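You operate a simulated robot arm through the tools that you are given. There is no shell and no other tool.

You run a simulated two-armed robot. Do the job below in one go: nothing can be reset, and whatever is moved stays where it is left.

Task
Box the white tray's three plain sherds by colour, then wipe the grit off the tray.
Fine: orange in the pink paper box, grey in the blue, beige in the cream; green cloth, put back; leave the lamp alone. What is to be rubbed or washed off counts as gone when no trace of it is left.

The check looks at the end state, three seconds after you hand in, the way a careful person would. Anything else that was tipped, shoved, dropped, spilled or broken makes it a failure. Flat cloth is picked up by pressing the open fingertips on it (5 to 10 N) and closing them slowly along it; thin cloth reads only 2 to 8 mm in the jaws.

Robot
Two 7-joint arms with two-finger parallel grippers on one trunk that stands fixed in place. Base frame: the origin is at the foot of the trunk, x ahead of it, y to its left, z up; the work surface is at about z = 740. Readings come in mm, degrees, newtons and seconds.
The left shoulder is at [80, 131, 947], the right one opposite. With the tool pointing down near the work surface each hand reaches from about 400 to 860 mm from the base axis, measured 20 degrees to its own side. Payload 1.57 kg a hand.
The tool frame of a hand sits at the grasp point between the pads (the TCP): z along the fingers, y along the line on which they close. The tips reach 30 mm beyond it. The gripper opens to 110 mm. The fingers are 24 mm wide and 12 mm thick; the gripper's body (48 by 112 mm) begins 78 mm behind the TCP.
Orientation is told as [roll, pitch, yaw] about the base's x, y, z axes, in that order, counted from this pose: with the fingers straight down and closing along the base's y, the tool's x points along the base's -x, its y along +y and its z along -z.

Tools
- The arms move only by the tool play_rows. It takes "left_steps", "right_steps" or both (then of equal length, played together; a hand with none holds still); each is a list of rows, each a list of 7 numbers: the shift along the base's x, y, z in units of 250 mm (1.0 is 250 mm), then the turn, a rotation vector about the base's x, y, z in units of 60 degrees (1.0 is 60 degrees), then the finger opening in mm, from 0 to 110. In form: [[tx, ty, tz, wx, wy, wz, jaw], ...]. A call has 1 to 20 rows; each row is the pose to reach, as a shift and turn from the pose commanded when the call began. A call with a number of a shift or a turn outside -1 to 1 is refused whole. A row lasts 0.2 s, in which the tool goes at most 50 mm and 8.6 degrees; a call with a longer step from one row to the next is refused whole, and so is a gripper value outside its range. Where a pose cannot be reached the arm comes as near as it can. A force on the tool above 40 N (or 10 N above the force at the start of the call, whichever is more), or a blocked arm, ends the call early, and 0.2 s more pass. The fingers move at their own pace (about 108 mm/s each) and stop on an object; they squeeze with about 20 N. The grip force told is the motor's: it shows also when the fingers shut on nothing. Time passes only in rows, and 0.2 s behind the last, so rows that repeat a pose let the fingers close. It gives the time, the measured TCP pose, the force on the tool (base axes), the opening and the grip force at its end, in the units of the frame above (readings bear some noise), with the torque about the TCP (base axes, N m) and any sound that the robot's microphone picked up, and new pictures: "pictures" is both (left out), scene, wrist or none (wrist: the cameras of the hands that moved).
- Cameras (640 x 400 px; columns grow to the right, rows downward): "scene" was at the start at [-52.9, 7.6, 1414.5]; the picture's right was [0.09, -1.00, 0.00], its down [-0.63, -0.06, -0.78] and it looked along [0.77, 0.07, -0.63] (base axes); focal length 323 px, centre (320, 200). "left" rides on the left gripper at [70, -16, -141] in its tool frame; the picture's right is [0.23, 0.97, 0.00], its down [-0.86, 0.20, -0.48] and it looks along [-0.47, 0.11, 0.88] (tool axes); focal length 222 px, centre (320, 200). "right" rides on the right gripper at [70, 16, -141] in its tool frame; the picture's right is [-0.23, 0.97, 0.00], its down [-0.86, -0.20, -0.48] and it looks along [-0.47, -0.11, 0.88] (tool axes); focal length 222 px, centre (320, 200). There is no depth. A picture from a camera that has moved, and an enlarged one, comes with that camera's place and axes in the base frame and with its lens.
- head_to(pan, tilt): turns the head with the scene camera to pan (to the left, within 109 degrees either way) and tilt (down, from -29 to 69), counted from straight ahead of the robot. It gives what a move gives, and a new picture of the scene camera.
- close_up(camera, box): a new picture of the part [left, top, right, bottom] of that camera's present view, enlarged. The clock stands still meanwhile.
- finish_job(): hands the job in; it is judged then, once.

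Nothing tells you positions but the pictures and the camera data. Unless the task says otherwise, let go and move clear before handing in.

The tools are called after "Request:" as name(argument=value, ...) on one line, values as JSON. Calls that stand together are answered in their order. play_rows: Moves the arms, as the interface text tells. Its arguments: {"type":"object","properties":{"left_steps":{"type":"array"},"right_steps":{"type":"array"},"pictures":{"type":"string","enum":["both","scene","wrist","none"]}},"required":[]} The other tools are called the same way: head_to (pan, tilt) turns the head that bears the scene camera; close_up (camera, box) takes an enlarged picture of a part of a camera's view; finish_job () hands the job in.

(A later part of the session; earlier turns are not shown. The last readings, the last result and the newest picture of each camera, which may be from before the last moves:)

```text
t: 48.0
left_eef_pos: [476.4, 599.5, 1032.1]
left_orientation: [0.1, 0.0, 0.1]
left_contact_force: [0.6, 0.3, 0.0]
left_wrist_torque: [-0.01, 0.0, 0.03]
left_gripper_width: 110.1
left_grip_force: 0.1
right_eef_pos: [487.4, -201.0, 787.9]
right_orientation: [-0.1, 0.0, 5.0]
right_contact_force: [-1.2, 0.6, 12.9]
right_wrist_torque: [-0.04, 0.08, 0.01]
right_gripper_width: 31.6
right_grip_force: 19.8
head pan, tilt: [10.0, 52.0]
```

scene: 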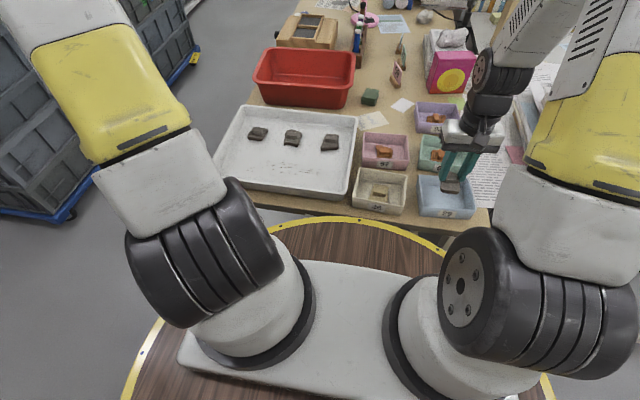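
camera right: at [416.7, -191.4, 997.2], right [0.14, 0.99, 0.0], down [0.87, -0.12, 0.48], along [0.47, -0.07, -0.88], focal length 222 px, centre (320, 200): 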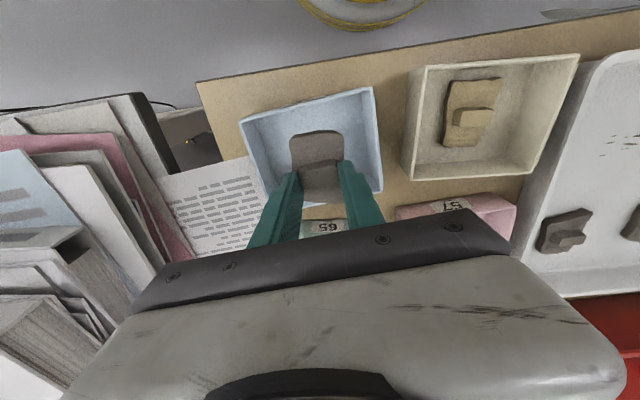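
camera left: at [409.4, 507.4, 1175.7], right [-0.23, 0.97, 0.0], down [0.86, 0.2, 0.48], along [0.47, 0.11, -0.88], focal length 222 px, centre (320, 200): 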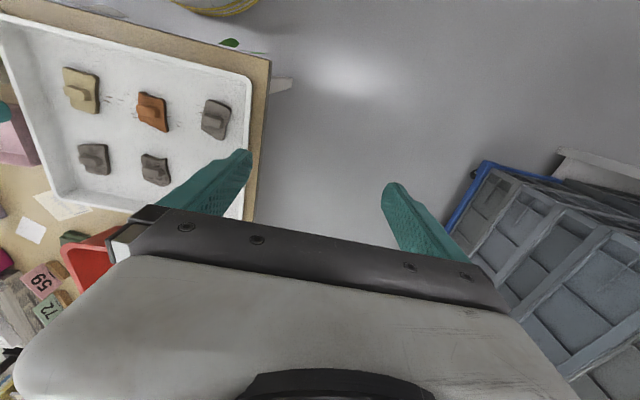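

Grey has touched the floor of the blue box. I'll ease off, open and rise.

Request:
play_rows(right_steps=[[0, 0, 0.005, 0, 0, 0, 24], [0, 0, 0.005, 0, 0, 0, 36], [0, 0, 0.005, 0, 0, 0, 46], [0, 0, 0.005, 0, 0, 0, 46], [0, 0, 0.06, 0, 0, 0, 46], [0, 0, 0.16, 0, 0, 0, 46], [0, 0, 0.32, 0, 0, 0, 50], [0, 0, 0.5, 0, 0, 0, 56], [0, 0, 0.66, 0, 0, 0, 56], [0, 0, 0.66, 0, 0, 0, 56]])

Request:
close_up(camera="scene", box=[340, 130, 490, 230])

Request:
close_up(camera="scene", box=[330, 40, 450, 120])

```text
t: 50.2
left_eef_pos: [477.4, 600.5, 1031.1]
left_orientation: [0.0, 0.0, 0.0]
left_contact_force: [-0.3, -1.3, 0.3]
left_wrist_torque: [-0.03, 0.0, 0.01]
left_gripper_width: 110.1
left_grip_force: 0.1
right_eef_pos: [484.7, -202.1, 953.5]
right_orientation: [0.0, -0.1, 5.1]
right_contact_force: [-0.3, -0.1, -0.8]
right_wrist_torque: [-0.01, 0.01, 0.01]
right_gripper_width: 56.1
right_grip_force: 0.0
head pan, tilt: [10.0, 52.0]
camera right: at [414.3, -193.0, 1095.9], right [0.14, 0.99, 0.0], down [0.87, -0.12, 0.48], along [0.47, -0.07, -0.88], focal length 222 px, centre (320, 200)
```

scene: 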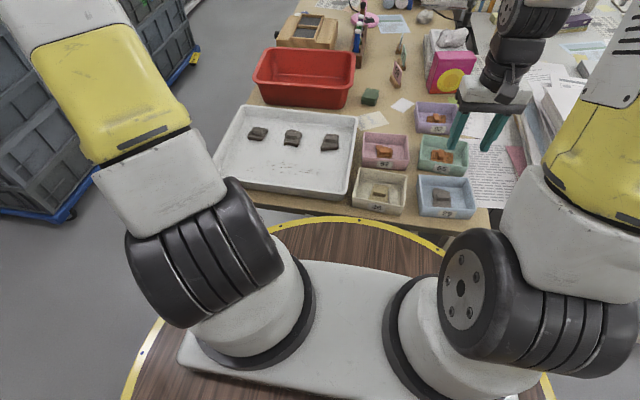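
right: 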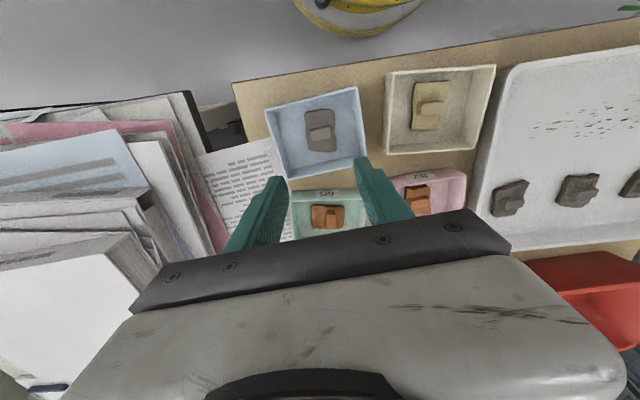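

```text
4.00 times, centred on (415, 180) of scene
camera zoom: at [-64.3, 12.8, 1396.1], right [0.17, -0.98, 0.0], down [-0.78, -0.14, -0.62], along [0.61, 0.11, -0.79], focal length 1292 px, centre (-60, 280)
```

zoom: 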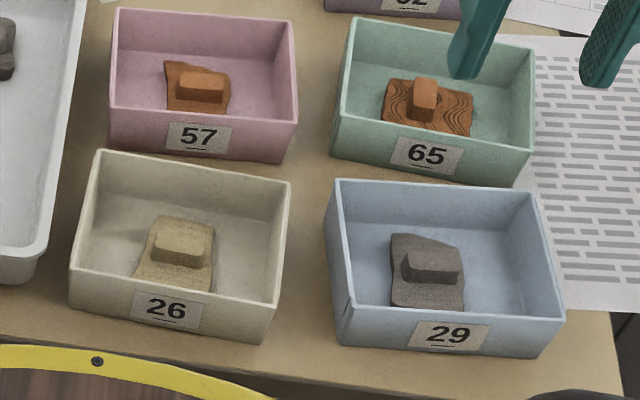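

```text
5.00 times, centred on (390, 80) of scene
camera zoom: at [-64.3, 12.8, 1396.1], right [0.17, -0.98, 0.0], down [-0.78, -0.14, -0.62], along [0.61, 0.11, -0.79], focal length 1616 px, centre (-30, 800)
```

zoom: 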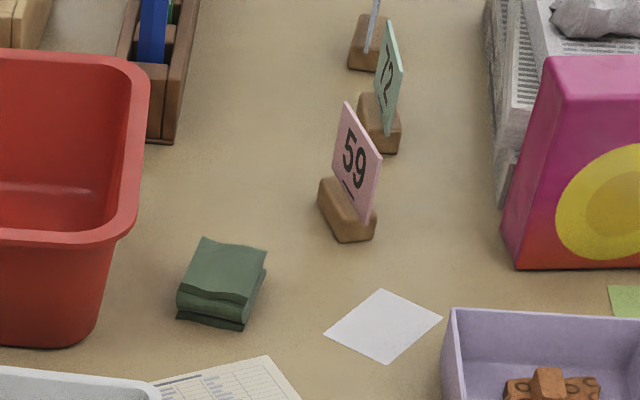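

All three sherds lie flat in the right boxes. The cloth is a folded stack of about 44 x 60 x 22 mm, centred near (897,9), with the tub rim just left of it at y≈68. It is beyond straight-down reach, so I'll approach from above with the fingers tilted forward. First, the travel at a safe height.

Request:
play_rows(right_steps=[[0.1, 0.06, 0.01, 0, 0, -0.025, 62], [0.24, 0.145, 0.03, 0, 0, -0.055, 62], [0.38, 0.23, 0.04, 0, 0, -0.085, 62], [0.52, 0.315, 0.05, 0, 0, -0.115, 62], [0.66, 0.4, 0.06, 0, 0, -0.145, 62], [0.8, 0.485, 0.06, 0, 0, -0.175, 62], [0.94, 0.57, 0.06, 0, 0, -0.2, 62], [0.94, 0.57, 0.06, 0, 0, -0.2, 62]], pictures="none")

Request:
play_rows(right_steps=[[0.08, 0.03, 0, -0.008, -0.06, 0, 62], [0.18, 0.07, 0, -0.017, -0.125, 0, 62], [0.28, 0.11, 0, -0.026, -0.19, 0, 62], [0.38, 0.15, 0, -0.035, -0.255, 0, 62], [0.48, 0.19, 0, -0.044, -0.32, 0, 62], [0.56, 0.22, 0, -0.05, -0.37, 0, 62], [0.62, 0.25, 0, -0.056, -0.413, 0, 62], [0.62, 0.25, 0, -0.056, -0.413, 0, 62]])

Request:
close_up(camera="scene", box=[330, 30, 450, 120])

Request:
close_up(camera="right", box=[220, 60, 460, 230])

```text
t: 52.0
left_eef_pos: [477.7, 600.3, 1032.1]
left_orientation: [0.0, 0.0, -0.1]
left_contact_force: [0.2, 0.3, -0.1]
left_wrist_torque: [-0.01, -0.02, -0.01]
left_gripper_width: 109.9
left_grip_force: 0.0
right_eef_pos: [719.1, -55.4, 963.6]
right_orientation: [-0.1, 0.0, -7.0]
right_contact_force: [-0.4, -0.9, 0.5]
right_wrist_torque: [-0.01, -0.01, -0.02]
right_gripper_width: 62.1
right_grip_force: 0.1
head pan, tilt: [10.0, 52.0]
```

```text
t: 53.8
left_eef_pos: [477.5, 600.0, 1032.1]
left_orientation: [-0.1, 0.0, 0.0]
left_contact_force: [-0.6, -0.1, 0.3]
left_wrist_torque: [-0.01, -0.04, -0.01]
left_gripper_width: 110.0
left_grip_force: 0.0
right_eef_pos: [875.6, 4.4, 967.4]
right_orientation: [-0.4, -25.0, -6.8]
right_contact_force: [1.0, 0.0, 0.1]
right_wrist_torque: [-0.01, 0.0, -0.01]
right_gripper_width: 62.0
right_grip_force: 0.0
head pan, tilt: [10.0, 52.0]
camera right: at [756.5, 35.3, 1066.6], right [0.32, 0.94, 0.09], down [0.54, -0.26, 0.8], along [0.77, -0.21, -0.6], focal length 222 px, centre (320, 200)
```

scene: 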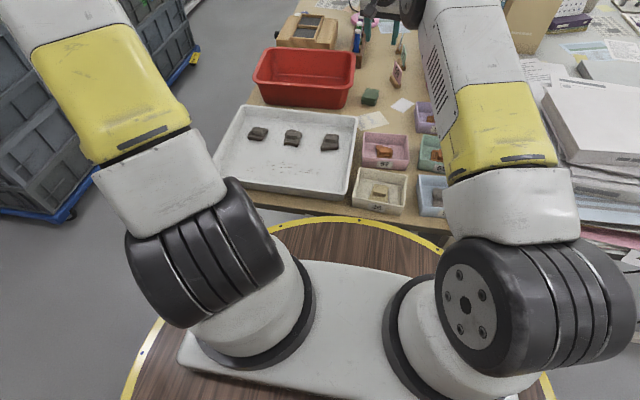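
right: 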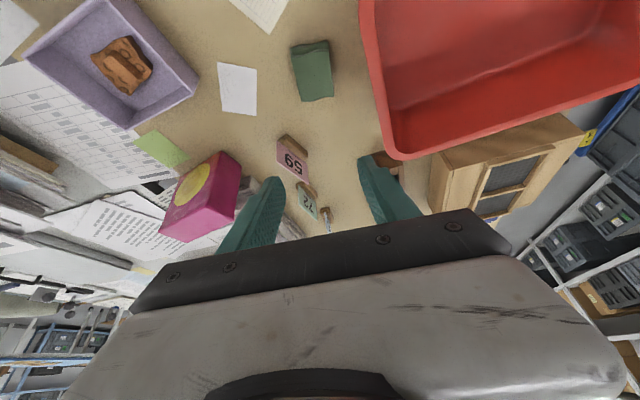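

```text
4.44 times, centred on (390, 75) of scene
camera zoom: at [-64.3, 12.9, 1396.1], right [0.17, -0.98, 0.0], down [-0.78, -0.14, -0.62], along [0.61, 0.11, -0.79], focal length 1436 px, centre (9, 756)
```

zoom: 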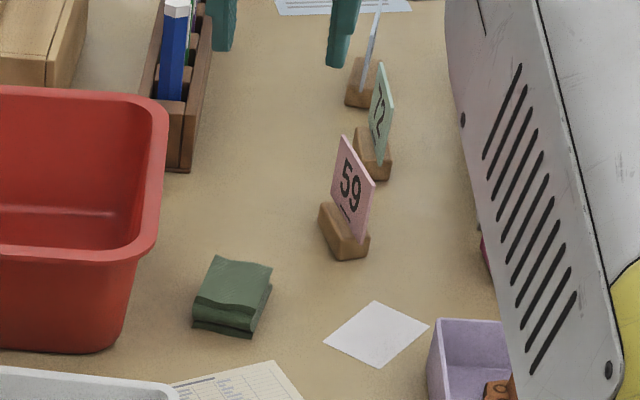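

```text
2.35 times, centred on (340, 145) of right
camera zoom: at [756.5, 35.3, 1066.6], right [0.32, 0.94, 0.09], down [0.54, -0.26, 0.8], along [0.77, -0.21, -0.6], focal length 523 px, centre (273, 329)
```

zoom: 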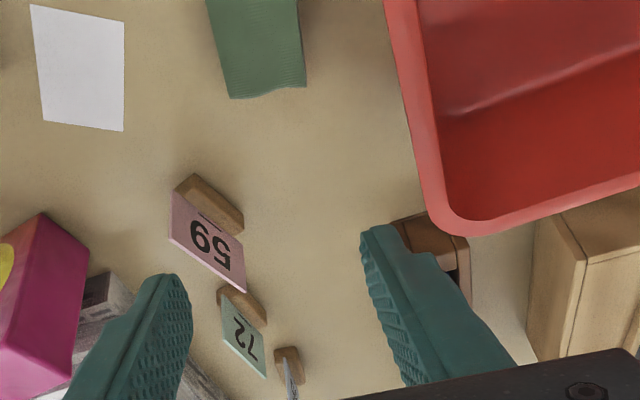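

The tilted pose is reached, and the cloth is near (888,9), turned about -10°. I'll descend vertically partway and recheck the clearance to the tub.

Request:
play_rows(right_steps=[[0.004, -0.004, -0.1, 0, 0, 0, 64], [0.004, -0.004, -0.24, 0, 0, 0, 64], [0.004, -0.004, -0.38, 0, 0, 0, 64], [0.004, -0.004, -0.5, 0, 0, 0, 64], [0.004, -0.004, -0.56, 0, 0, 0, 64], [0.004, -0.004, -0.56, 0, 0, 0, 64]])

Request:
close_up(camera="scene", box=[330, 30, 450, 120])

Request:
close_up(camera="right", box=[220, 60, 460, 230])

```text
t: 55.2
left_eef_pos: [477.7, 599.5, 1032.5]
left_orientation: [0.1, -0.1, 0.0]
left_contact_force: [-0.4, 0.0, -1.0]
left_wrist_torque: [-0.03, 0.01, -0.03]
left_gripper_width: 109.9
left_grip_force: 0.1
right_eef_pos: [875.7, 2.5, 828.8]
right_orientation: [-0.4, -25.0, -6.8]
right_contact_force: [0.1, 0.2, -0.4]
right_wrist_torque: [-0.02, -0.02, 0.03]
right_gripper_width: 63.9
right_grip_force: 0.2
head pan, tilt: [10.0, 52.0]
camera right: at [756.1, 33.7, 928.1], right [0.32, 0.94, 0.09], down [0.54, -0.26, 0.8], along [0.77, -0.21, -0.6], focal length 222 px, centre (320, 200)
```

scene: 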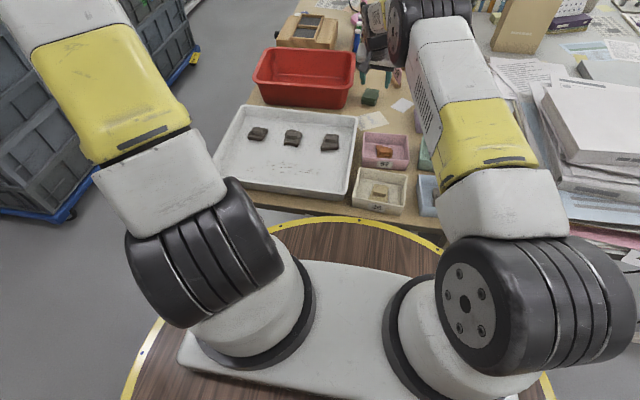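
right: 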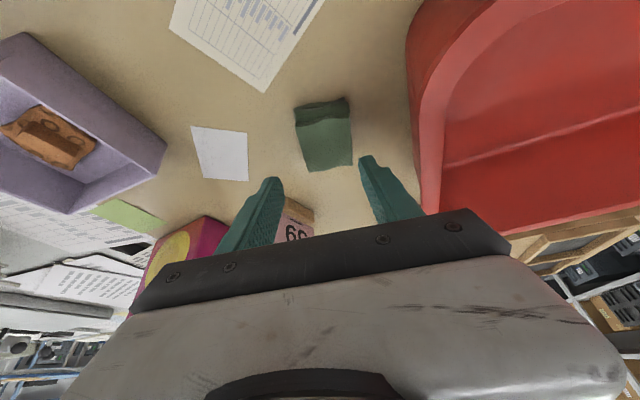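

```text
4.44 times, centred on (390, 75) of scene
camera zoom: at [-64.3, 12.9, 1396.1], right [0.17, -0.98, 0.0], down [-0.78, -0.14, -0.62], along [0.61, 0.11, -0.79], focal length 1436 px, centre (9, 756)
```

zoom: 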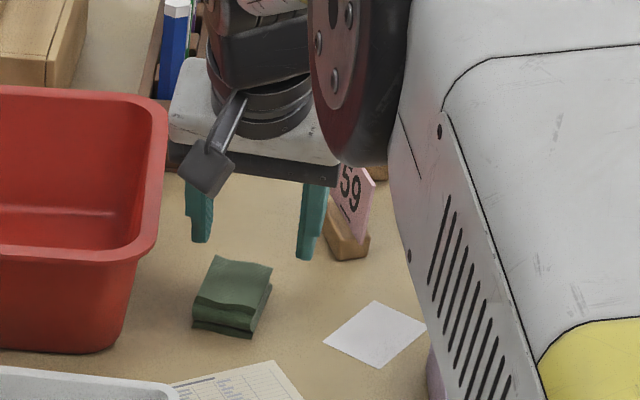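

```text
2.35 times, centred on (340, 145) of right
camera zoom: at [756.1, 33.7, 928.1], right [0.32, 0.94, 0.09], down [0.54, -0.26, 0.8], along [0.77, -0.21, -0.6], focal length 523 px, centre (273, 329)
```

zoom: 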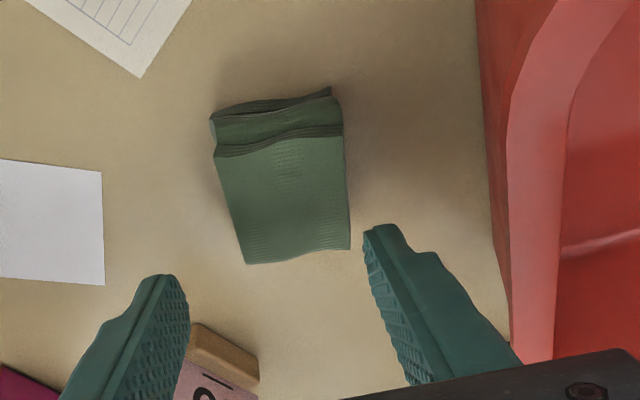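

The cloth's centre is at (896,10), about 47 x 58 mm, turned -10°. I'll shift slightly forward, open to 70 mm and lower in two stages, watching the tub rim.

Request:
play_rows(right_steps=[[0.02, 0.003, -0.02, 0, 0, -0.01, 70], [0.04, 0.006, -0.06, 0, 0, -0.02, 70], [0.04, 0.006, -0.1, 0, 0, -0.02, 70], [0.04, 0.006, -0.14, 0, 0, -0.02, 70], [0.04, 0.006, -0.14, 0, 0, -0.02, 70]], pictures="wrist")

Request:
close_up(camera="scene", box=[330, 30, 430, 110])

Request:
close_up(camera="right", box=[220, 80, 460, 230])

```text
t: 56.4
left_eef_pos: [477.4, 599.5, 1030.4]
left_orientation: [-0.1, 0.0, 0.0]
left_contact_force: [0.2, -0.6, -0.7]
left_wrist_torque: [-0.01, 0.0, -0.02]
left_gripper_width: 110.4
left_grip_force: 0.1
right_eef_pos: [885.5, 4.1, 794.0]
right_orientation: [-0.3, -25.0, -8.0]
right_contact_force: [0.5, -0.2, 1.0]
right_wrist_torque: [0.0, 0.03, 0.01]
right_gripper_width: 70.1
right_grip_force: 0.2
head pan, tilt: [10.0, 52.0]
camera right: at [767.2, 37.6, 892.7], right [0.34, 0.94, 0.09], down [0.54, -0.27, 0.8], along [0.77, -0.22, -0.6], focal length 222 px, centre (320, 200)
```

right: 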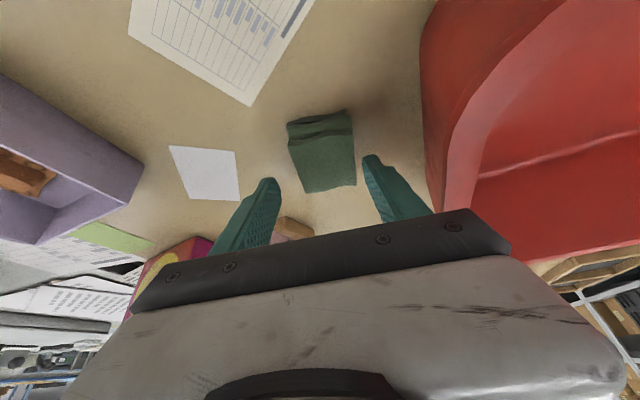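

```text
5.00 times, centred on (380, 70) of scene
camera zoom: at [-64.3, 12.9, 1396.1], right [0.17, -0.98, 0.0], down [-0.78, -0.14, -0.62], along [0.61, 0.11, -0.79], focal length 1616 px, centre (20, 850)
```

zoom: 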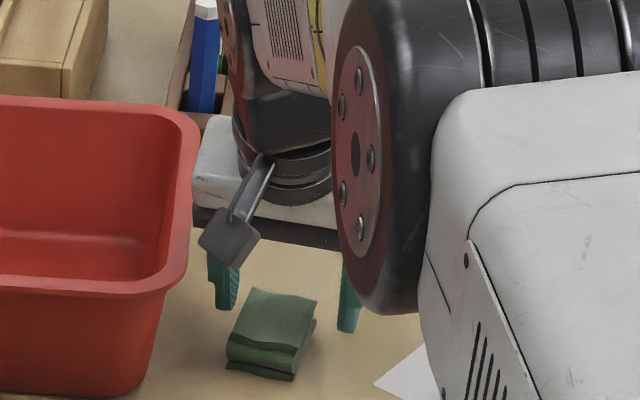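

```text
2.67 times, centred on (340, 155) of right
camera zoom: at [767.2, 37.6, 892.7], right [0.34, 0.94, 0.09], down [0.54, -0.27, 0.8], along [0.77, -0.22, -0.6], focal length 592 px, centre (267, 320)
```

zoom: 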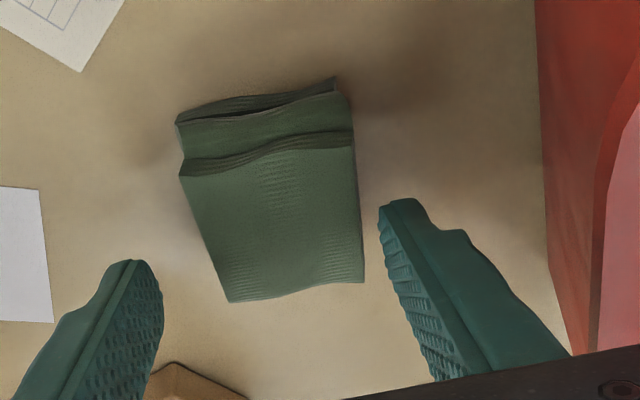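

The cloth sits between the fingertips, slightly nearer than they are. I'll shift back 6 mm, lower 14 mm to z≈780, and read the forces.

Request:
play_rows(right_steps=[[-0.024, 0, -0.014, 0, 0, 0, 70], [-0.024, 0, -0.03, 0, 0, 0, 70], [-0.024, 0, -0.046, 0, 0, 0, 70], [-0.024, 0, -0.058, 0, 0, 0, 70], [-0.024, 0, -0.058, 0, 0, 0, 70]], pictures="wrist")

Request:
close_up(camera="scene", box=[340, 40, 420, 110])

Request:
close_up(camera="right", box=[220, 80, 460, 230])

```text
t: 57.6
left_eef_pos: [475.9, 598.7, 1031.9]
left_orientation: [0.1, 0.0, 0.0]
left_contact_force: [-0.5, -0.1, -0.4]
left_wrist_torque: [-0.01, 0.01, 0.03]
left_gripper_width: 110.1
left_grip_force: 0.0
right_eef_pos: [879.5, 5.4, 776.6]
right_orientation: [-0.4, -25.0, -8.0]
right_contact_force: [-0.3, 0.7, -0.3]
right_wrist_torque: [-0.01, 0.02, 0.0]
right_gripper_width: 69.9
right_grip_force: 0.1
head pan, tilt: [10.0, 52.0]
camera right: at [761.7, 39.5, 878.0], right [0.34, 0.94, 0.09], down [0.54, -0.27, 0.8], along [0.77, -0.22, -0.6], focal length 222 px, centre (320, 200)
```

right: 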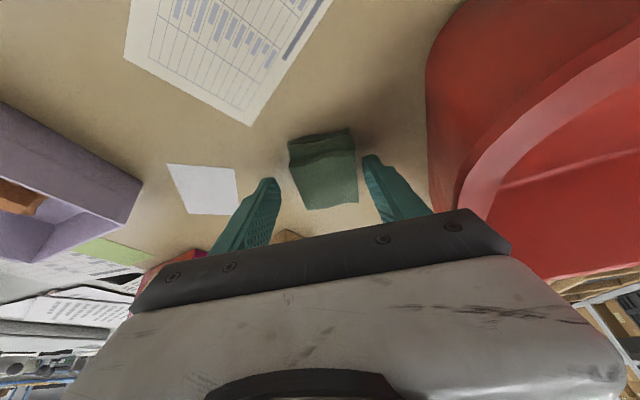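

```text
5.71 times, centred on (380, 75) of scene
camera zoom: at [-64.3, 12.9, 1396.1], right [0.17, -0.98, 0.0], down [-0.78, -0.14, -0.62], along [0.61, 0.11, -0.79], focal length 1846 px, centre (-23, 914)
```

zoom: 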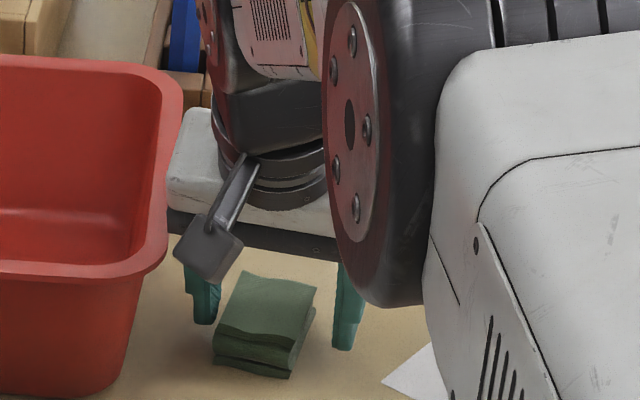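

```text
2.67 times, centred on (340, 155) of right
camera zoom: at [761.7, 39.5, 878.0], right [0.34, 0.94, 0.09], down [0.54, -0.27, 0.8], along [0.77, -0.22, -0.6], focal length 592 px, centre (267, 320)
```

zoom: 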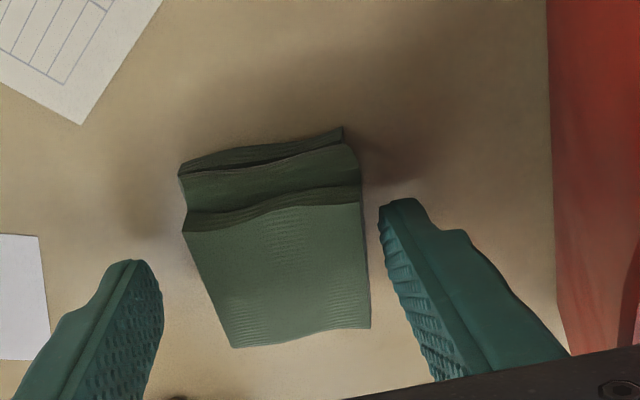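

No contact anywhere and the cloth is straddled. I'll raise 2.5 mm so some cloth stays below the tips, then close slowly and see how it yields.

Request:
play_rows(right_steps=[[0, 0, 0.01, 0, 0, 0, 66], [0, 0, 0.01, 0, 0, 0, 60], [0, 0, 0.01, 0, 0, 0, 55], [0, 0, 0.01, 0, 0, 0, 50], [0, 0, 0.01, 0, 0, 0, 46], [0, 0, 0.01, 0, 0, 0, 42], [0, 0, 0.01, 0, 0, 0, 40], [0, 0, 0.01, 0, 0, 0, 40]], pictures="wrist")

Request:
close_up(camera="scene", box=[340, 40, 420, 110])

Request:
close_up(camera="right", box=[220, 80, 460, 230])

```text
t: 59.4
left_eef_pos: [478.3, 600.7, 1032.7]
left_orientation: [0.0, 0.0, 0.0]
left_contact_force: [-0.1, -0.1, 0.5]
left_wrist_torque: [0.0, -0.03, -0.02]
left_gripper_width: 110.0
left_grip_force: 0.1
right_eef_pos: [879.3, 4.3, 781.2]
right_orientation: [-0.3, -25.0, -8.0]
right_contact_force: [-1.4, -0.2, 0.6]
right_wrist_torque: [0.02, 0.02, 0.01]
right_gripper_width: 48.9
right_grip_force: 19.5
head pan, tilt: [10.0, 52.0]
camera right: at [761.5, 38.8, 880.8], right [0.34, 0.94, 0.09], down [0.54, -0.27, 0.8], along [0.77, -0.22, -0.6], focal length 222 px, centre (320, 200)
```

right: 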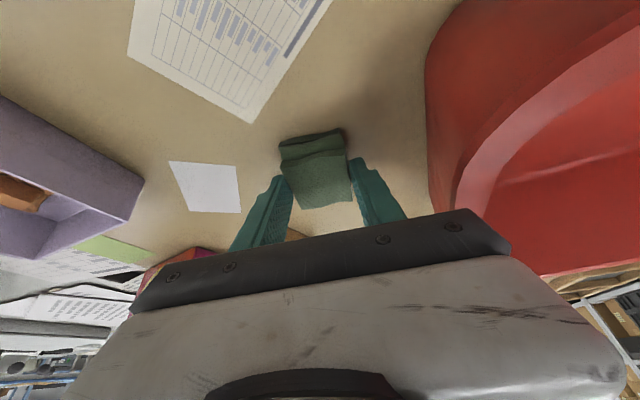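

```text
5.71 times, centred on (380, 75) of scene
camera zoom: at [-64.3, 12.9, 1396.1], right [0.17, -0.98, 0.0], down [-0.78, -0.14, -0.62], along [0.61, 0.11, -0.79], focal length 1846 px, centre (-23, 914)
```

zoom: 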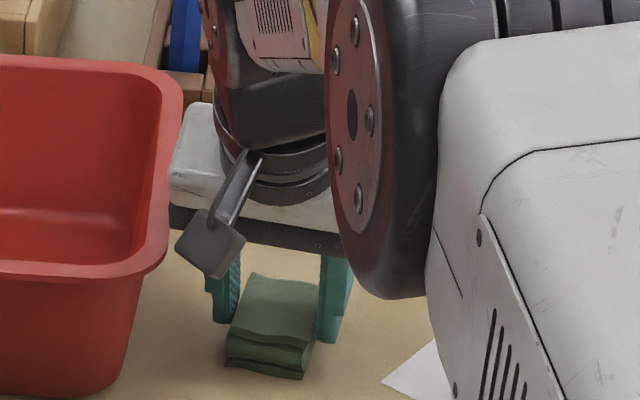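

```text
2.67 times, centred on (340, 155) of right
camera zoom: at [761.5, 38.8, 880.8], right [0.34, 0.94, 0.09], down [0.54, -0.27, 0.8], along [0.77, -0.22, -0.6], focal length 592 px, centre (267, 320)
```

zoom: 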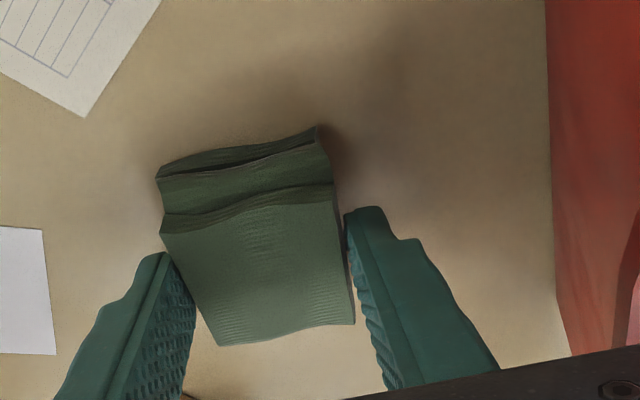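

The cloth is held as a firm pad, 49 mm at 19.5 N. The pick pose to remember is TCP (879,4,780), pitch -25, yaw -8. I'll lift straight up and back off toward the tray.

Request:
play_rows(right_steps=[[0, 0, 0.03, 0, 0, 0, 40], [0, 0, 0.1, 0, 0, 0, 40], [0, 0, 0.2, 0, 0, 0, 40], [0, 0, 0.32, 0, 0, 0, 40], [0, 0, 0.44, 0, 0, 0, 40], [0, 0, 0.56, 0, 0, 0, 40], [-0.1, 0, 0.6, 0, 0, 0, 40], [-0.24, 0, 0.6, 0, 0, 0, 40], [-0.38, 0.02, 0.6, 0, 0, 0, 40], [-0.52, 0.06, 0.6, 0, 0, 0, 40], [-0.66, 0.1, 0.6, 0, 0, 0, 40], [-0.8, 0.14, 0.6, 0, 0, 0, 40], [-0.8, 0.14, 0.6, 0, 0, 0, 40]])

Request:
close_up(camera="right", box=[220, 80, 460, 230])

Request:
close_up(camera="scene", box=[210, 90, 370, 200])

```text
t: 62.2
left_eef_pos: [476.7, 600.2, 1031.8]
left_orientation: [0.1, 0.0, 0.0]
left_contact_force: [0.2, 0.1, 0.3]
left_wrist_torque: [-0.02, 0.0, -0.01]
left_gripper_width: 109.8
left_grip_force: 0.2
right_eef_pos: [680.5, 41.0, 929.9]
right_orientation: [-0.4, -25.1, -8.1]
right_contact_force: [0.6, -0.1, -0.8]
right_wrist_torque: [-0.02, 0.02, -0.01]
right_gripper_width: 48.9
right_grip_force: 20.5
head pan, tilt: [10.0, 52.0]
camera right: at [562.0, 73.8, 1031.1], right [0.34, 0.93, 0.09], down [0.54, -0.27, 0.8], along [0.77, -0.22, -0.6], focal length 222 px, centre (320, 200)
```

scene: 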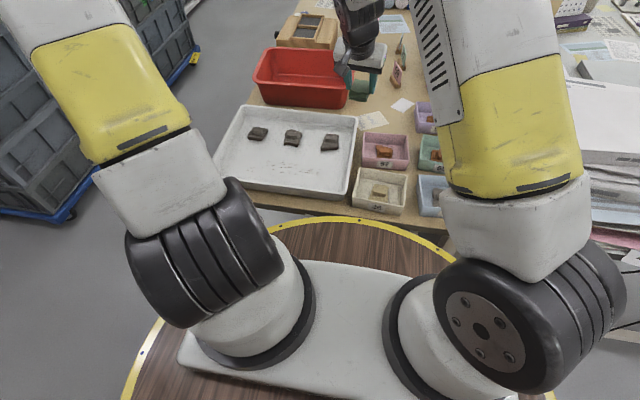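
right: 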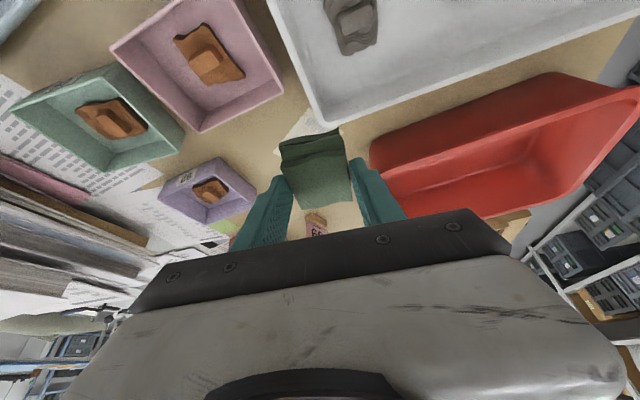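

```text
2.67 times, centred on (340, 155) of right
camera zoom: at [562.0, 73.8, 1031.1], right [0.34, 0.93, 0.09], down [0.54, -0.27, 0.8], along [0.77, -0.22, -0.6], focal length 592 px, centre (267, 320)
```

zoom: 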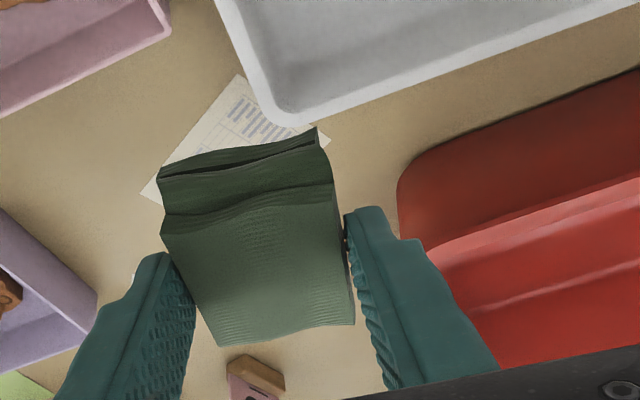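

```text
3.64 times, centred on (290, 145) of scene
camera zoom: at [-64.3, 12.9, 1396.1], right [0.17, -0.98, 0.0], down [-0.78, -0.14, -0.62], along [0.61, 0.11, -0.79], focal length 1175 px, centre (429, 400)
```

zoom: 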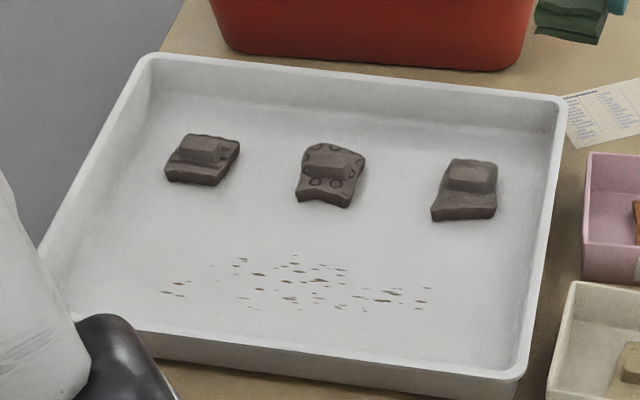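

The pad is held and the grit is in full view, spanning x≈492–562 and y≈113–322 in the tray. I'll go to the right end of it, keeping the same tilt so the pad's underside stays flat.

Request:
play_rows(right_steps=[[-0.1, 0.04, 0, 0, 0, 0, 40], [-0.23, 0.09, 0, 0, 0, 0, 40], [-0.36, 0.14, 0, 0, 0, 0, 40], [-0.49, 0.19, -0.02, 0, 0, 0, 40], [-0.62, 0.24, -0.08, 0, 0, 0, 40], [-0.75, 0.29, -0.16, 0, 0, 0, 40], [-0.754, 0.294, -0.3, 0, 0, 0, 40], [-0.754, 0.294, -0.42, 0, 0, 0, 40], [-0.754, 0.294, -0.42, 0, 0, 0, 40]])

Request:
close_up(camera="right", box=[220, 60, 460, 230])

Request:
close_up(camera="scene", box=[210, 100, 370, 210])

```text
t: 64.2
left_eef_pos: [477.8, 599.7, 1031.5]
left_orientation: [0.0, 0.0, 0.0]
left_contact_force: [0.1, -0.1, 0.4]
left_wrist_torque: [-0.03, 0.0, 0.0]
left_gripper_width: 110.0
left_grip_force: 0.1
right_eef_pos: [492.0, 113.7, 824.5]
right_orientation: [-0.4, -25.0, -7.9]
right_contact_force: [0.3, 0.8, -1.2]
right_wrist_torque: [0.0, 0.0, -0.03]
right_gripper_width: 49.3
right_grip_force: 20.4
head pan, tilt: [10.0, 52.0]
camera right: at [374.0, 147.9, 924.4], right [0.34, 0.94, 0.09], down [0.54, -0.27, 0.8], along [0.77, -0.22, -0.6], focal length 222 px, centre (320, 200)
```

scene: 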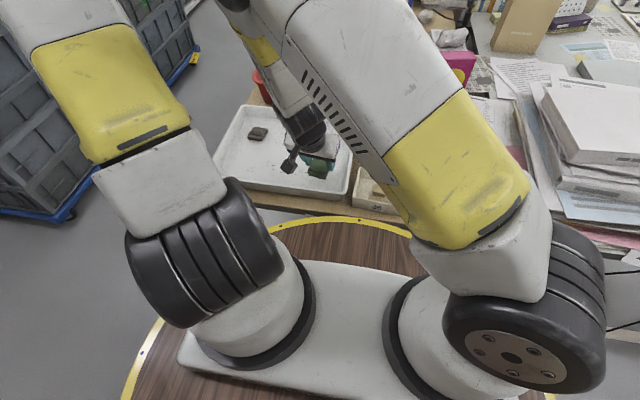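
right: 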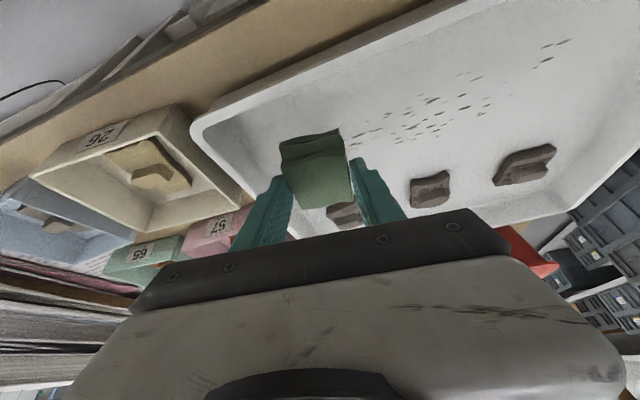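

```text
2.35 times, centred on (340, 145) of right
camera zoom: at [374.0, 147.9, 924.4], right [0.34, 0.94, 0.09], down [0.54, -0.27, 0.8], along [0.77, -0.22, -0.6], focal length 523 px, centre (273, 329)
```

zoom: 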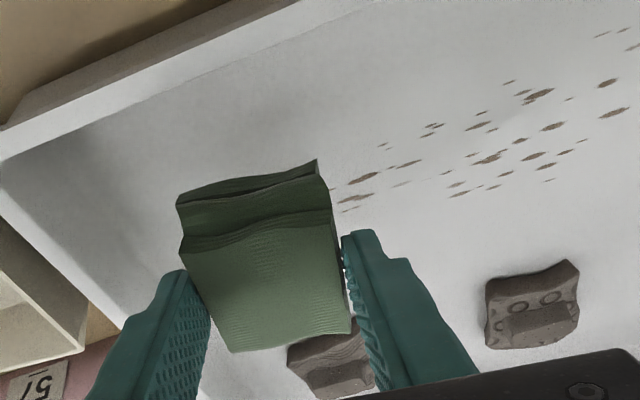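

```text
3.64 times, centred on (290, 155) of scene
camera zoom: at [-64.4, 12.9, 1396.1], right [0.17, -0.98, 0.0], down [-0.78, -0.14, -0.62], along [0.61, 0.11, -0.79], focal length 1175 px, centre (429, 364)
```

zoom: 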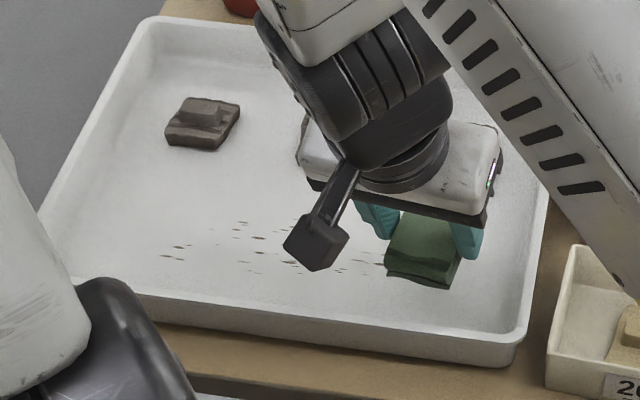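

The pad is above the right end of the grit with clear space around it. I'll lower it gently until it touches.

Request:
play_rows(right_steps=[[0, 0, -0.06, 0, 0, 0, 40], [0, 0, -0.11, 0, 0, 0, 40], [0, 0, -0.134, 0, 0, 0, 40], [0, 0, -0.146, 0, 0, 0, 40], [0, 0, -0.146, 0, 0, 0, 40]], pictures="none")

```text
t: 65.4
left_eef_pos: [476.7, 600.6, 1032.1]
left_orientation: [-0.1, -0.1, 0.0]
left_contact_force: [0.2, -0.5, 0.8]
left_wrist_torque: [0.0, 0.03, -0.01]
left_gripper_width: 110.2
left_grip_force: 0.0
right_eef_pos: [492.7, 113.1, 788.8]
right_orientation: [-0.4, -25.0, -8.0]
right_contact_force: [-0.1, 0.1, -0.6]
right_wrist_torque: [0.01, -0.03, 0.0]
right_gripper_width: 49.3
right_grip_force: 19.9
head pan, tilt: [10.0, 52.0]
```

Request:
play_rows(right_steps=[[0, 0, -0.008, 0, 0, 0, 40], [0, 0, -0.014, 0, 0, 0, 40], [0, 0, -0.014, 0, 0, 0, 40]], pictures="none")

```text
t: 66.2
left_eef_pos: [477.5, 599.9, 1033.3]
left_orientation: [0.1, 0.0, 0.0]
left_contact_force: [0.6, 0.2, 0.3]
left_wrist_torque: [-0.02, 0.05, 0.0]
left_gripper_width: 109.9
left_grip_force: 0.1
right_eef_pos: [491.9, 112.9, 785.4]
right_orientation: [-0.3, -25.1, -8.0]
right_contact_force: [-1.5, -1.0, 15.1]
right_wrist_torque: [0.06, -0.02, -0.06]
right_gripper_width: 49.0
right_grip_force: 19.9
head pan, tilt: [10.0, 52.0]
```

The pad is touching at about 15 N. I'll ease to around 10 N and make the first stroke to the left along the near band.

Request:
play_rows(right_steps=[[0, 0, 0.002, 0, 0, 0, 40], [0, 0.06, 0.002, 0, 0, 0, 40], [0, 0.14, 0.002, 0, 0, 0, 40], [0, 0.22, 0.002, 0, 0, 0, 40], [0, 0.3, 0.002, 0, 0, 0, 40], [0, 0.38, 0.002, 0, 0, 0, 40], [0, 0.38, 0.002, 0, 0, 0, 40]])

Request:
close_up(camera="right", box=[220, 60, 460, 230])

Request:
close_up(camera="scene", box=[210, 100, 370, 210])

```text
t: 68.0
left_eef_pos: [469.9, 605.6, 1025.3]
left_orientation: [-0.3, 0.6, 1.1]
left_contact_force: [0.4, -0.6, -0.1]
left_wrist_torque: [0.01, -0.03, -0.01]
left_gripper_width: 110.1
left_grip_force: 0.0
right_eef_pos: [512.0, 195.8, 799.0]
right_orientation: [1.7, -24.8, -12.2]
right_contact_force: [0.1, -0.6, -1.1]
right_wrist_torque: [-0.02, 0.0, 0.01]
right_gripper_width: 49.0
right_grip_force: 19.9
head pan, tilt: [10.0, 52.0]
stopped in row 7 (right hand): the arm was blocked; the commanded pose is now the measured one
camera right: at [396.2, 232.3, 900.0], right [0.39, 0.91, 0.12], down [0.52, -0.33, 0.79], along [0.76, -0.25, -0.6], focal length 222 px, centre (320, 200)
```

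scene: 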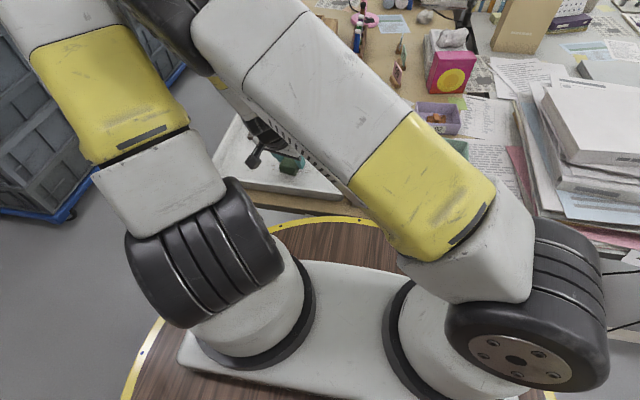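
right: 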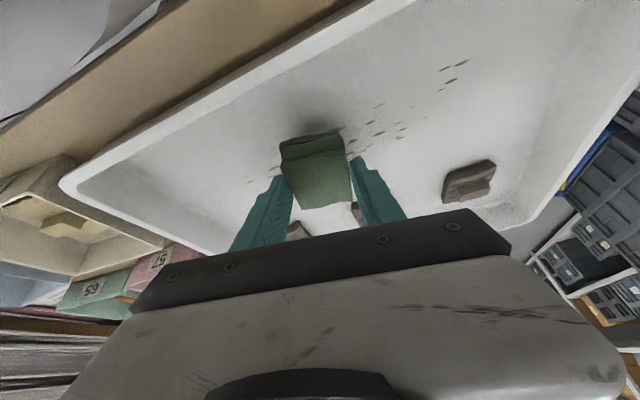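

```text
2.35 times, centred on (340, 145) of right
camera zoom: at [396.2, 232.3, 900.0], right [0.39, 0.91, 0.12], down [0.52, -0.33, 0.79], along [0.76, -0.25, -0.6], focal length 523 px, centre (273, 329)
```

zoom: 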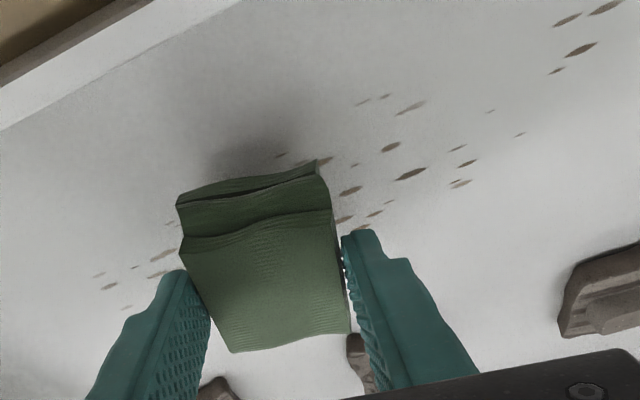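

```text
3.64 times, centred on (290, 155) of scene
camera zoom: at [-64.4, 13.0, 1396.1], right [0.17, -0.98, 0.0], down [-0.78, -0.14, -0.62], along [0.61, 0.11, -0.79], focal length 1175 px, centre (429, 364)
```

zoom: 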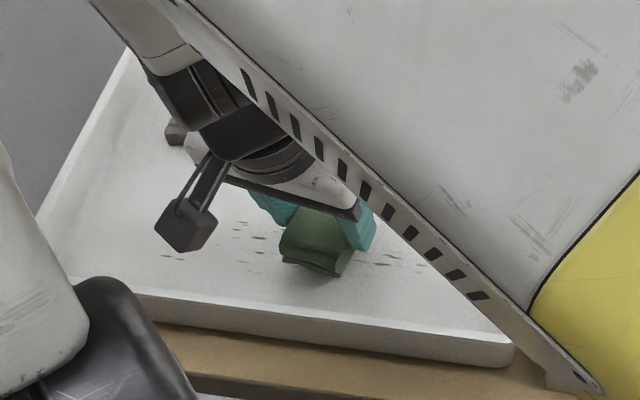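

The right elbow ran into the parked left arm because the tilted tool folds the right arm tightly; nothing on the table was touched. I'll back the right hand off to the right and up. Then I'll re-grasp the pad with a vertical tool, which reached the left side freely before.

Request:
play_rows(right_steps=[[0, -0.04, 0.01, 0, 0, 0, 40], [-0.01, -0.1, 0.03, 0, 0, 0, 40], [-0.02, -0.18, 0.05, 0, 0, 0, 40], [-0.03, -0.26, 0.07, 0, 0, 0, 40], [-0.03, -0.33, 0.08, -0.03, 0, 0.05, 40], [-0.03, -0.33, 0.08, -0.03, 0, 0.05, 40]])

```text
t: 69.4
left_eef_pos: [470.6, 605.9, 1026.7]
left_orientation: [-0.3, 0.6, 0.8]
left_contact_force: [-0.2, 1.0, 0.1]
left_wrist_torque: [0.02, 0.01, -0.01]
left_gripper_width: 109.7
left_grip_force: 0.1
right_eef_pos: [504.1, 112.6, 821.2]
right_orientation: [-0.3, -25.2, -8.1]
right_contact_force: [0.2, 0.5, -0.1]
right_wrist_torque: [0.02, 0.03, 0.0]
right_gripper_width: 49.1
right_grip_force: 19.9
head pan, tilt: [10.0, 52.0]
camera right: at [386.1, 147.0, 920.1], right [0.34, 0.93, 0.09], down [0.54, -0.28, 0.8], along [0.77, -0.22, -0.59], focal length 222 px, centre (320, 200)
```

scene: 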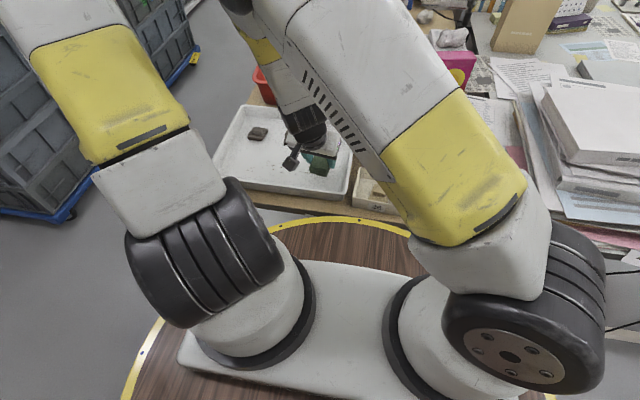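
right: 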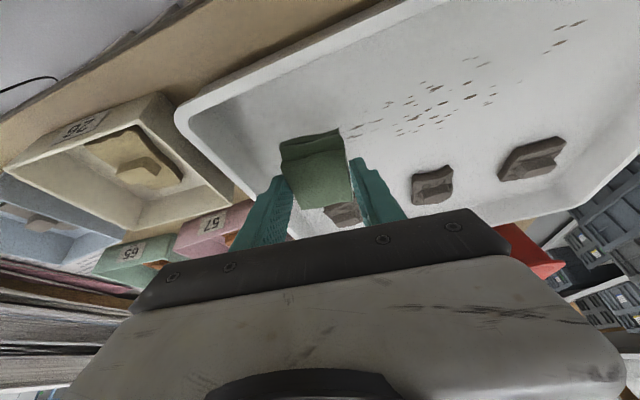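

The right hand is back at the right end, holding the pad properly. I'll set the pad down here in the tray, release it, and straighten the tool for a vertical re-grasp.

Request:
play_rows(right_steps=[[0, 0, -0.06, 0, 0, 0, 40], [0, 0, -0.11, 0, 0, 0, 40], [0, 0, -0.13, 0, 0, 0, 40], [0, 0, -0.14, 0, 0, 0, 40], [0, 0, -0.146, 0, 0, 0, 40], [0, 0, -0.146, 0, 0, 0, 40]], pictures="none")

```text
t: 70.8
left_eef_pos: [469.5, 605.0, 1025.7]
left_orientation: [-0.3, 0.5, 0.8]
left_contact_force: [0.0, 0.2, 0.9]
left_wrist_torque: [0.02, 0.03, 0.03]
left_gripper_width: 110.3
left_grip_force: 0.2
right_eef_pos: [504.2, 112.4, 783.8]
right_orientation: [-0.2, -25.4, -8.3]
right_contact_force: [-1.6, -7.0, 28.3]
right_wrist_torque: [-0.24, -0.27, -0.04]
right_gripper_width: 49.0
right_grip_force: 20.4
head pan, tilt: [10.0, 52.0]
```

Request:
play_rows(right_steps=[[0, 0, 0.01, 0, 0, 0, 40], [0, 0, 0.01, 0, 0, 0, 52], [0, 0, 0.01, 0, 0, 0, 60], [0, 0, 0.01, 0, 0, 0, 60], [0, 0, 0.06, 0, 0, 0, 60], [0, 0, 0.16, 0, 0, 0, 60], [0, 0, 0.3, 0, 0, 0, 60], [0, 0, 0.42, 0, 0, 0, 60], [0, 0, 0.42, 0, 0, 0, 60]])

Request:
close_up(camera="right", box=[220, 0, 560, 230])

Request:
close_up(camera="scene", box=[210, 100, 370, 210])

```text
t: 72.8
left_eef_pos: [470.0, 605.2, 1026.4]
left_orientation: [-0.2, 0.5, 0.8]
left_contact_force: [0.0, 0.1, 0.4]
left_wrist_torque: [0.0, -0.01, -0.01]
left_gripper_width: 110.1
left_grip_force: 0.0
right_eef_pos: [506.0, 113.8, 887.2]
right_orientation: [-0.3, -25.1, -8.2]
right_contact_force: [0.9, -0.9, 0.4]
right_wrist_torque: [0.02, 0.04, -0.02]
right_gripper_width: 60.1
right_grip_force: 0.1
head pan, tilt: [10.0, 52.0]
camera right: at [386.6, 147.5, 987.0], right [0.34, 0.93, 0.09], down [0.54, -0.28, 0.8], along [0.77, -0.23, -0.6], focal length 222 px, centre (320, 200)
```

scene: 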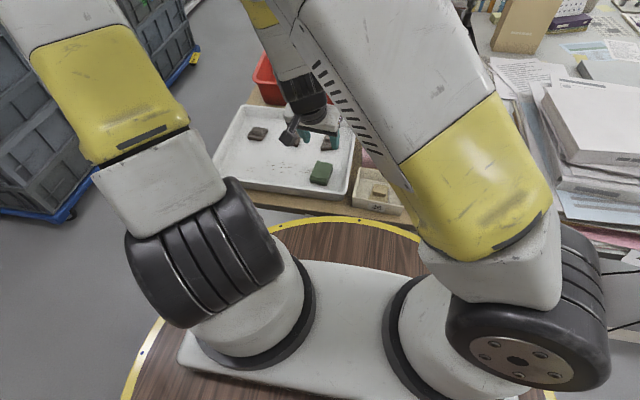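
right: 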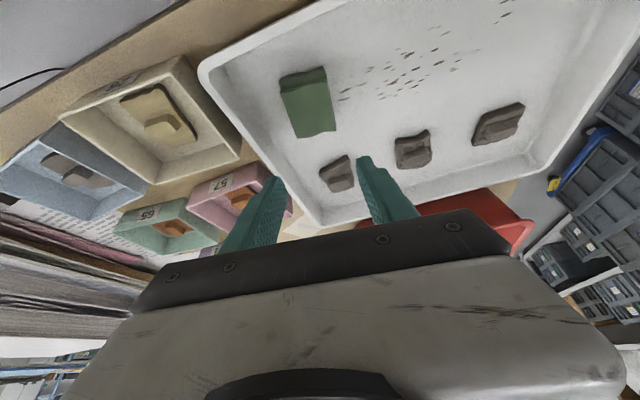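

```text
1.74 times, centred on (390, 115) of right
camera zoom: at [386.6, 147.5, 987.0], right [0.34, 0.93, 0.09], down [0.54, -0.28, 0.8], along [0.77, -0.23, -0.6], focal length 386 px, centre (198, 348)
```

zoom: 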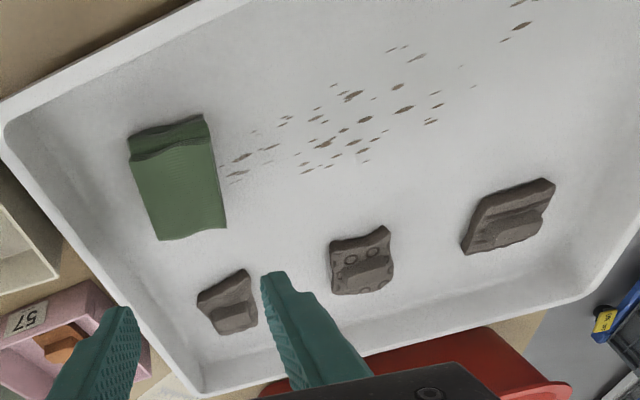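

```text
3.64 times, centred on (290, 155) of scene
camera zoom: at [-64.4, 12.9, 1396.1], right [0.17, -0.98, 0.0], down [-0.78, -0.14, -0.62], along [0.61, 0.11, -0.79], focal length 1175 px, centre (429, 364)
```

zoom: 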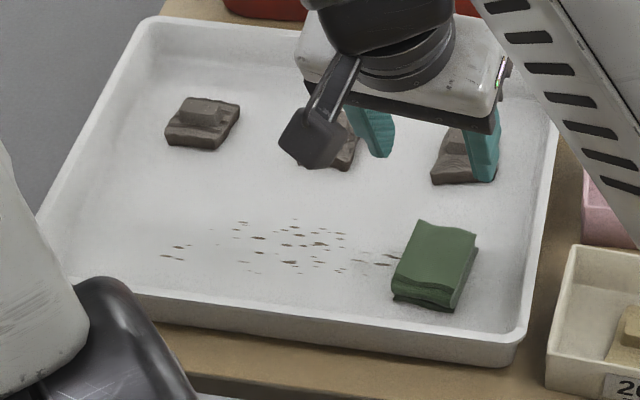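

The pad lies flat in the tray at about (523,112), clear of the walls. I'll straighten the tool to vertical above it and recheck.

Request:
play_rows(right_steps=[[0.01, 0, 0.04, 0.01, 0.07, 0, 60], [0.02, 0, 0.06, 0.02, 0.14, 0, 62], [0.03, 0, 0.06, 0.03, 0.21, 0, 64], [0.045, 0, 0.06, 0.04, 0.28, 0, 64], [0.06, 0, 0.06, 0.05, 0.35, 0, 64], [0.068, 0, 0.06, 0.0595, 0.4127, 0, 64], [0.068, 0, 0.06, 0.0595, 0.4127, 0, 64]])

Request:
close_up(camera="right", box=[250, 40, 490, 200])

```text
t: 74.4
left_eef_pos: [470.0, 606.1, 1026.2]
left_orientation: [-0.3, 0.5, 0.8]
left_contact_force: [0.9, -0.8, 0.4]
left_wrist_torque: [0.0, -0.02, 0.0]
left_gripper_width: 110.2
left_grip_force: 0.0
right_eef_pos: [522.6, 112.8, 902.2]
right_orientation: [-0.3, -0.3, -8.1]
right_contact_force: [0.7, -0.8, -0.8]
right_wrist_torque: [0.01, -0.02, -0.03]
right_gripper_width: 64.1
right_grip_force: 0.1
head pan, tilt: [10.0, 52.0]
camera right: at [456.3, 139.0, 1044.9], right [0.36, 0.93, 0.0], down [0.82, -0.32, 0.48], along [0.45, -0.18, -0.88], focal length 222 px, centre (320, 200)
```

scene: 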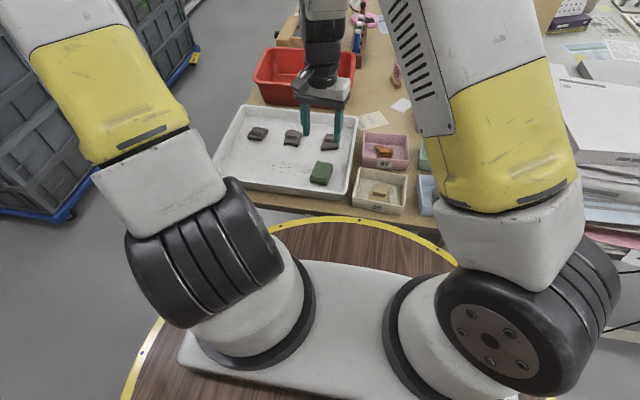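
right: 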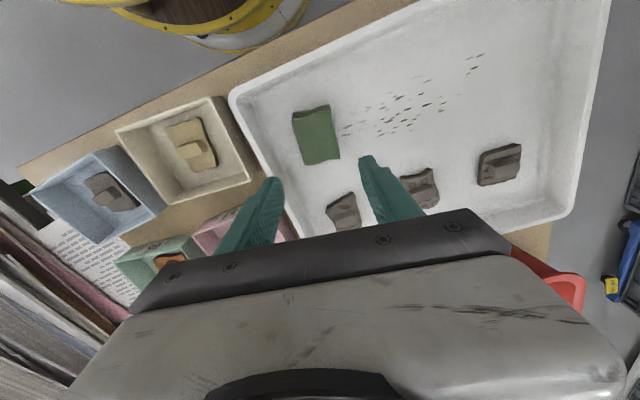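

```text
2.50 times, centred on (370, 120) of right
camera zoom: at [456.3, 139.0, 1044.9], right [0.36, 0.93, 0.0], down [0.82, -0.32, 0.48], along [0.45, -0.18, -0.88], focal length 555 px, centre (195, 400)
```

zoom: 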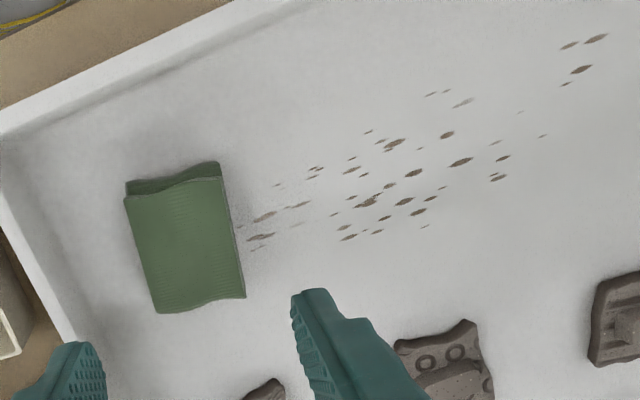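

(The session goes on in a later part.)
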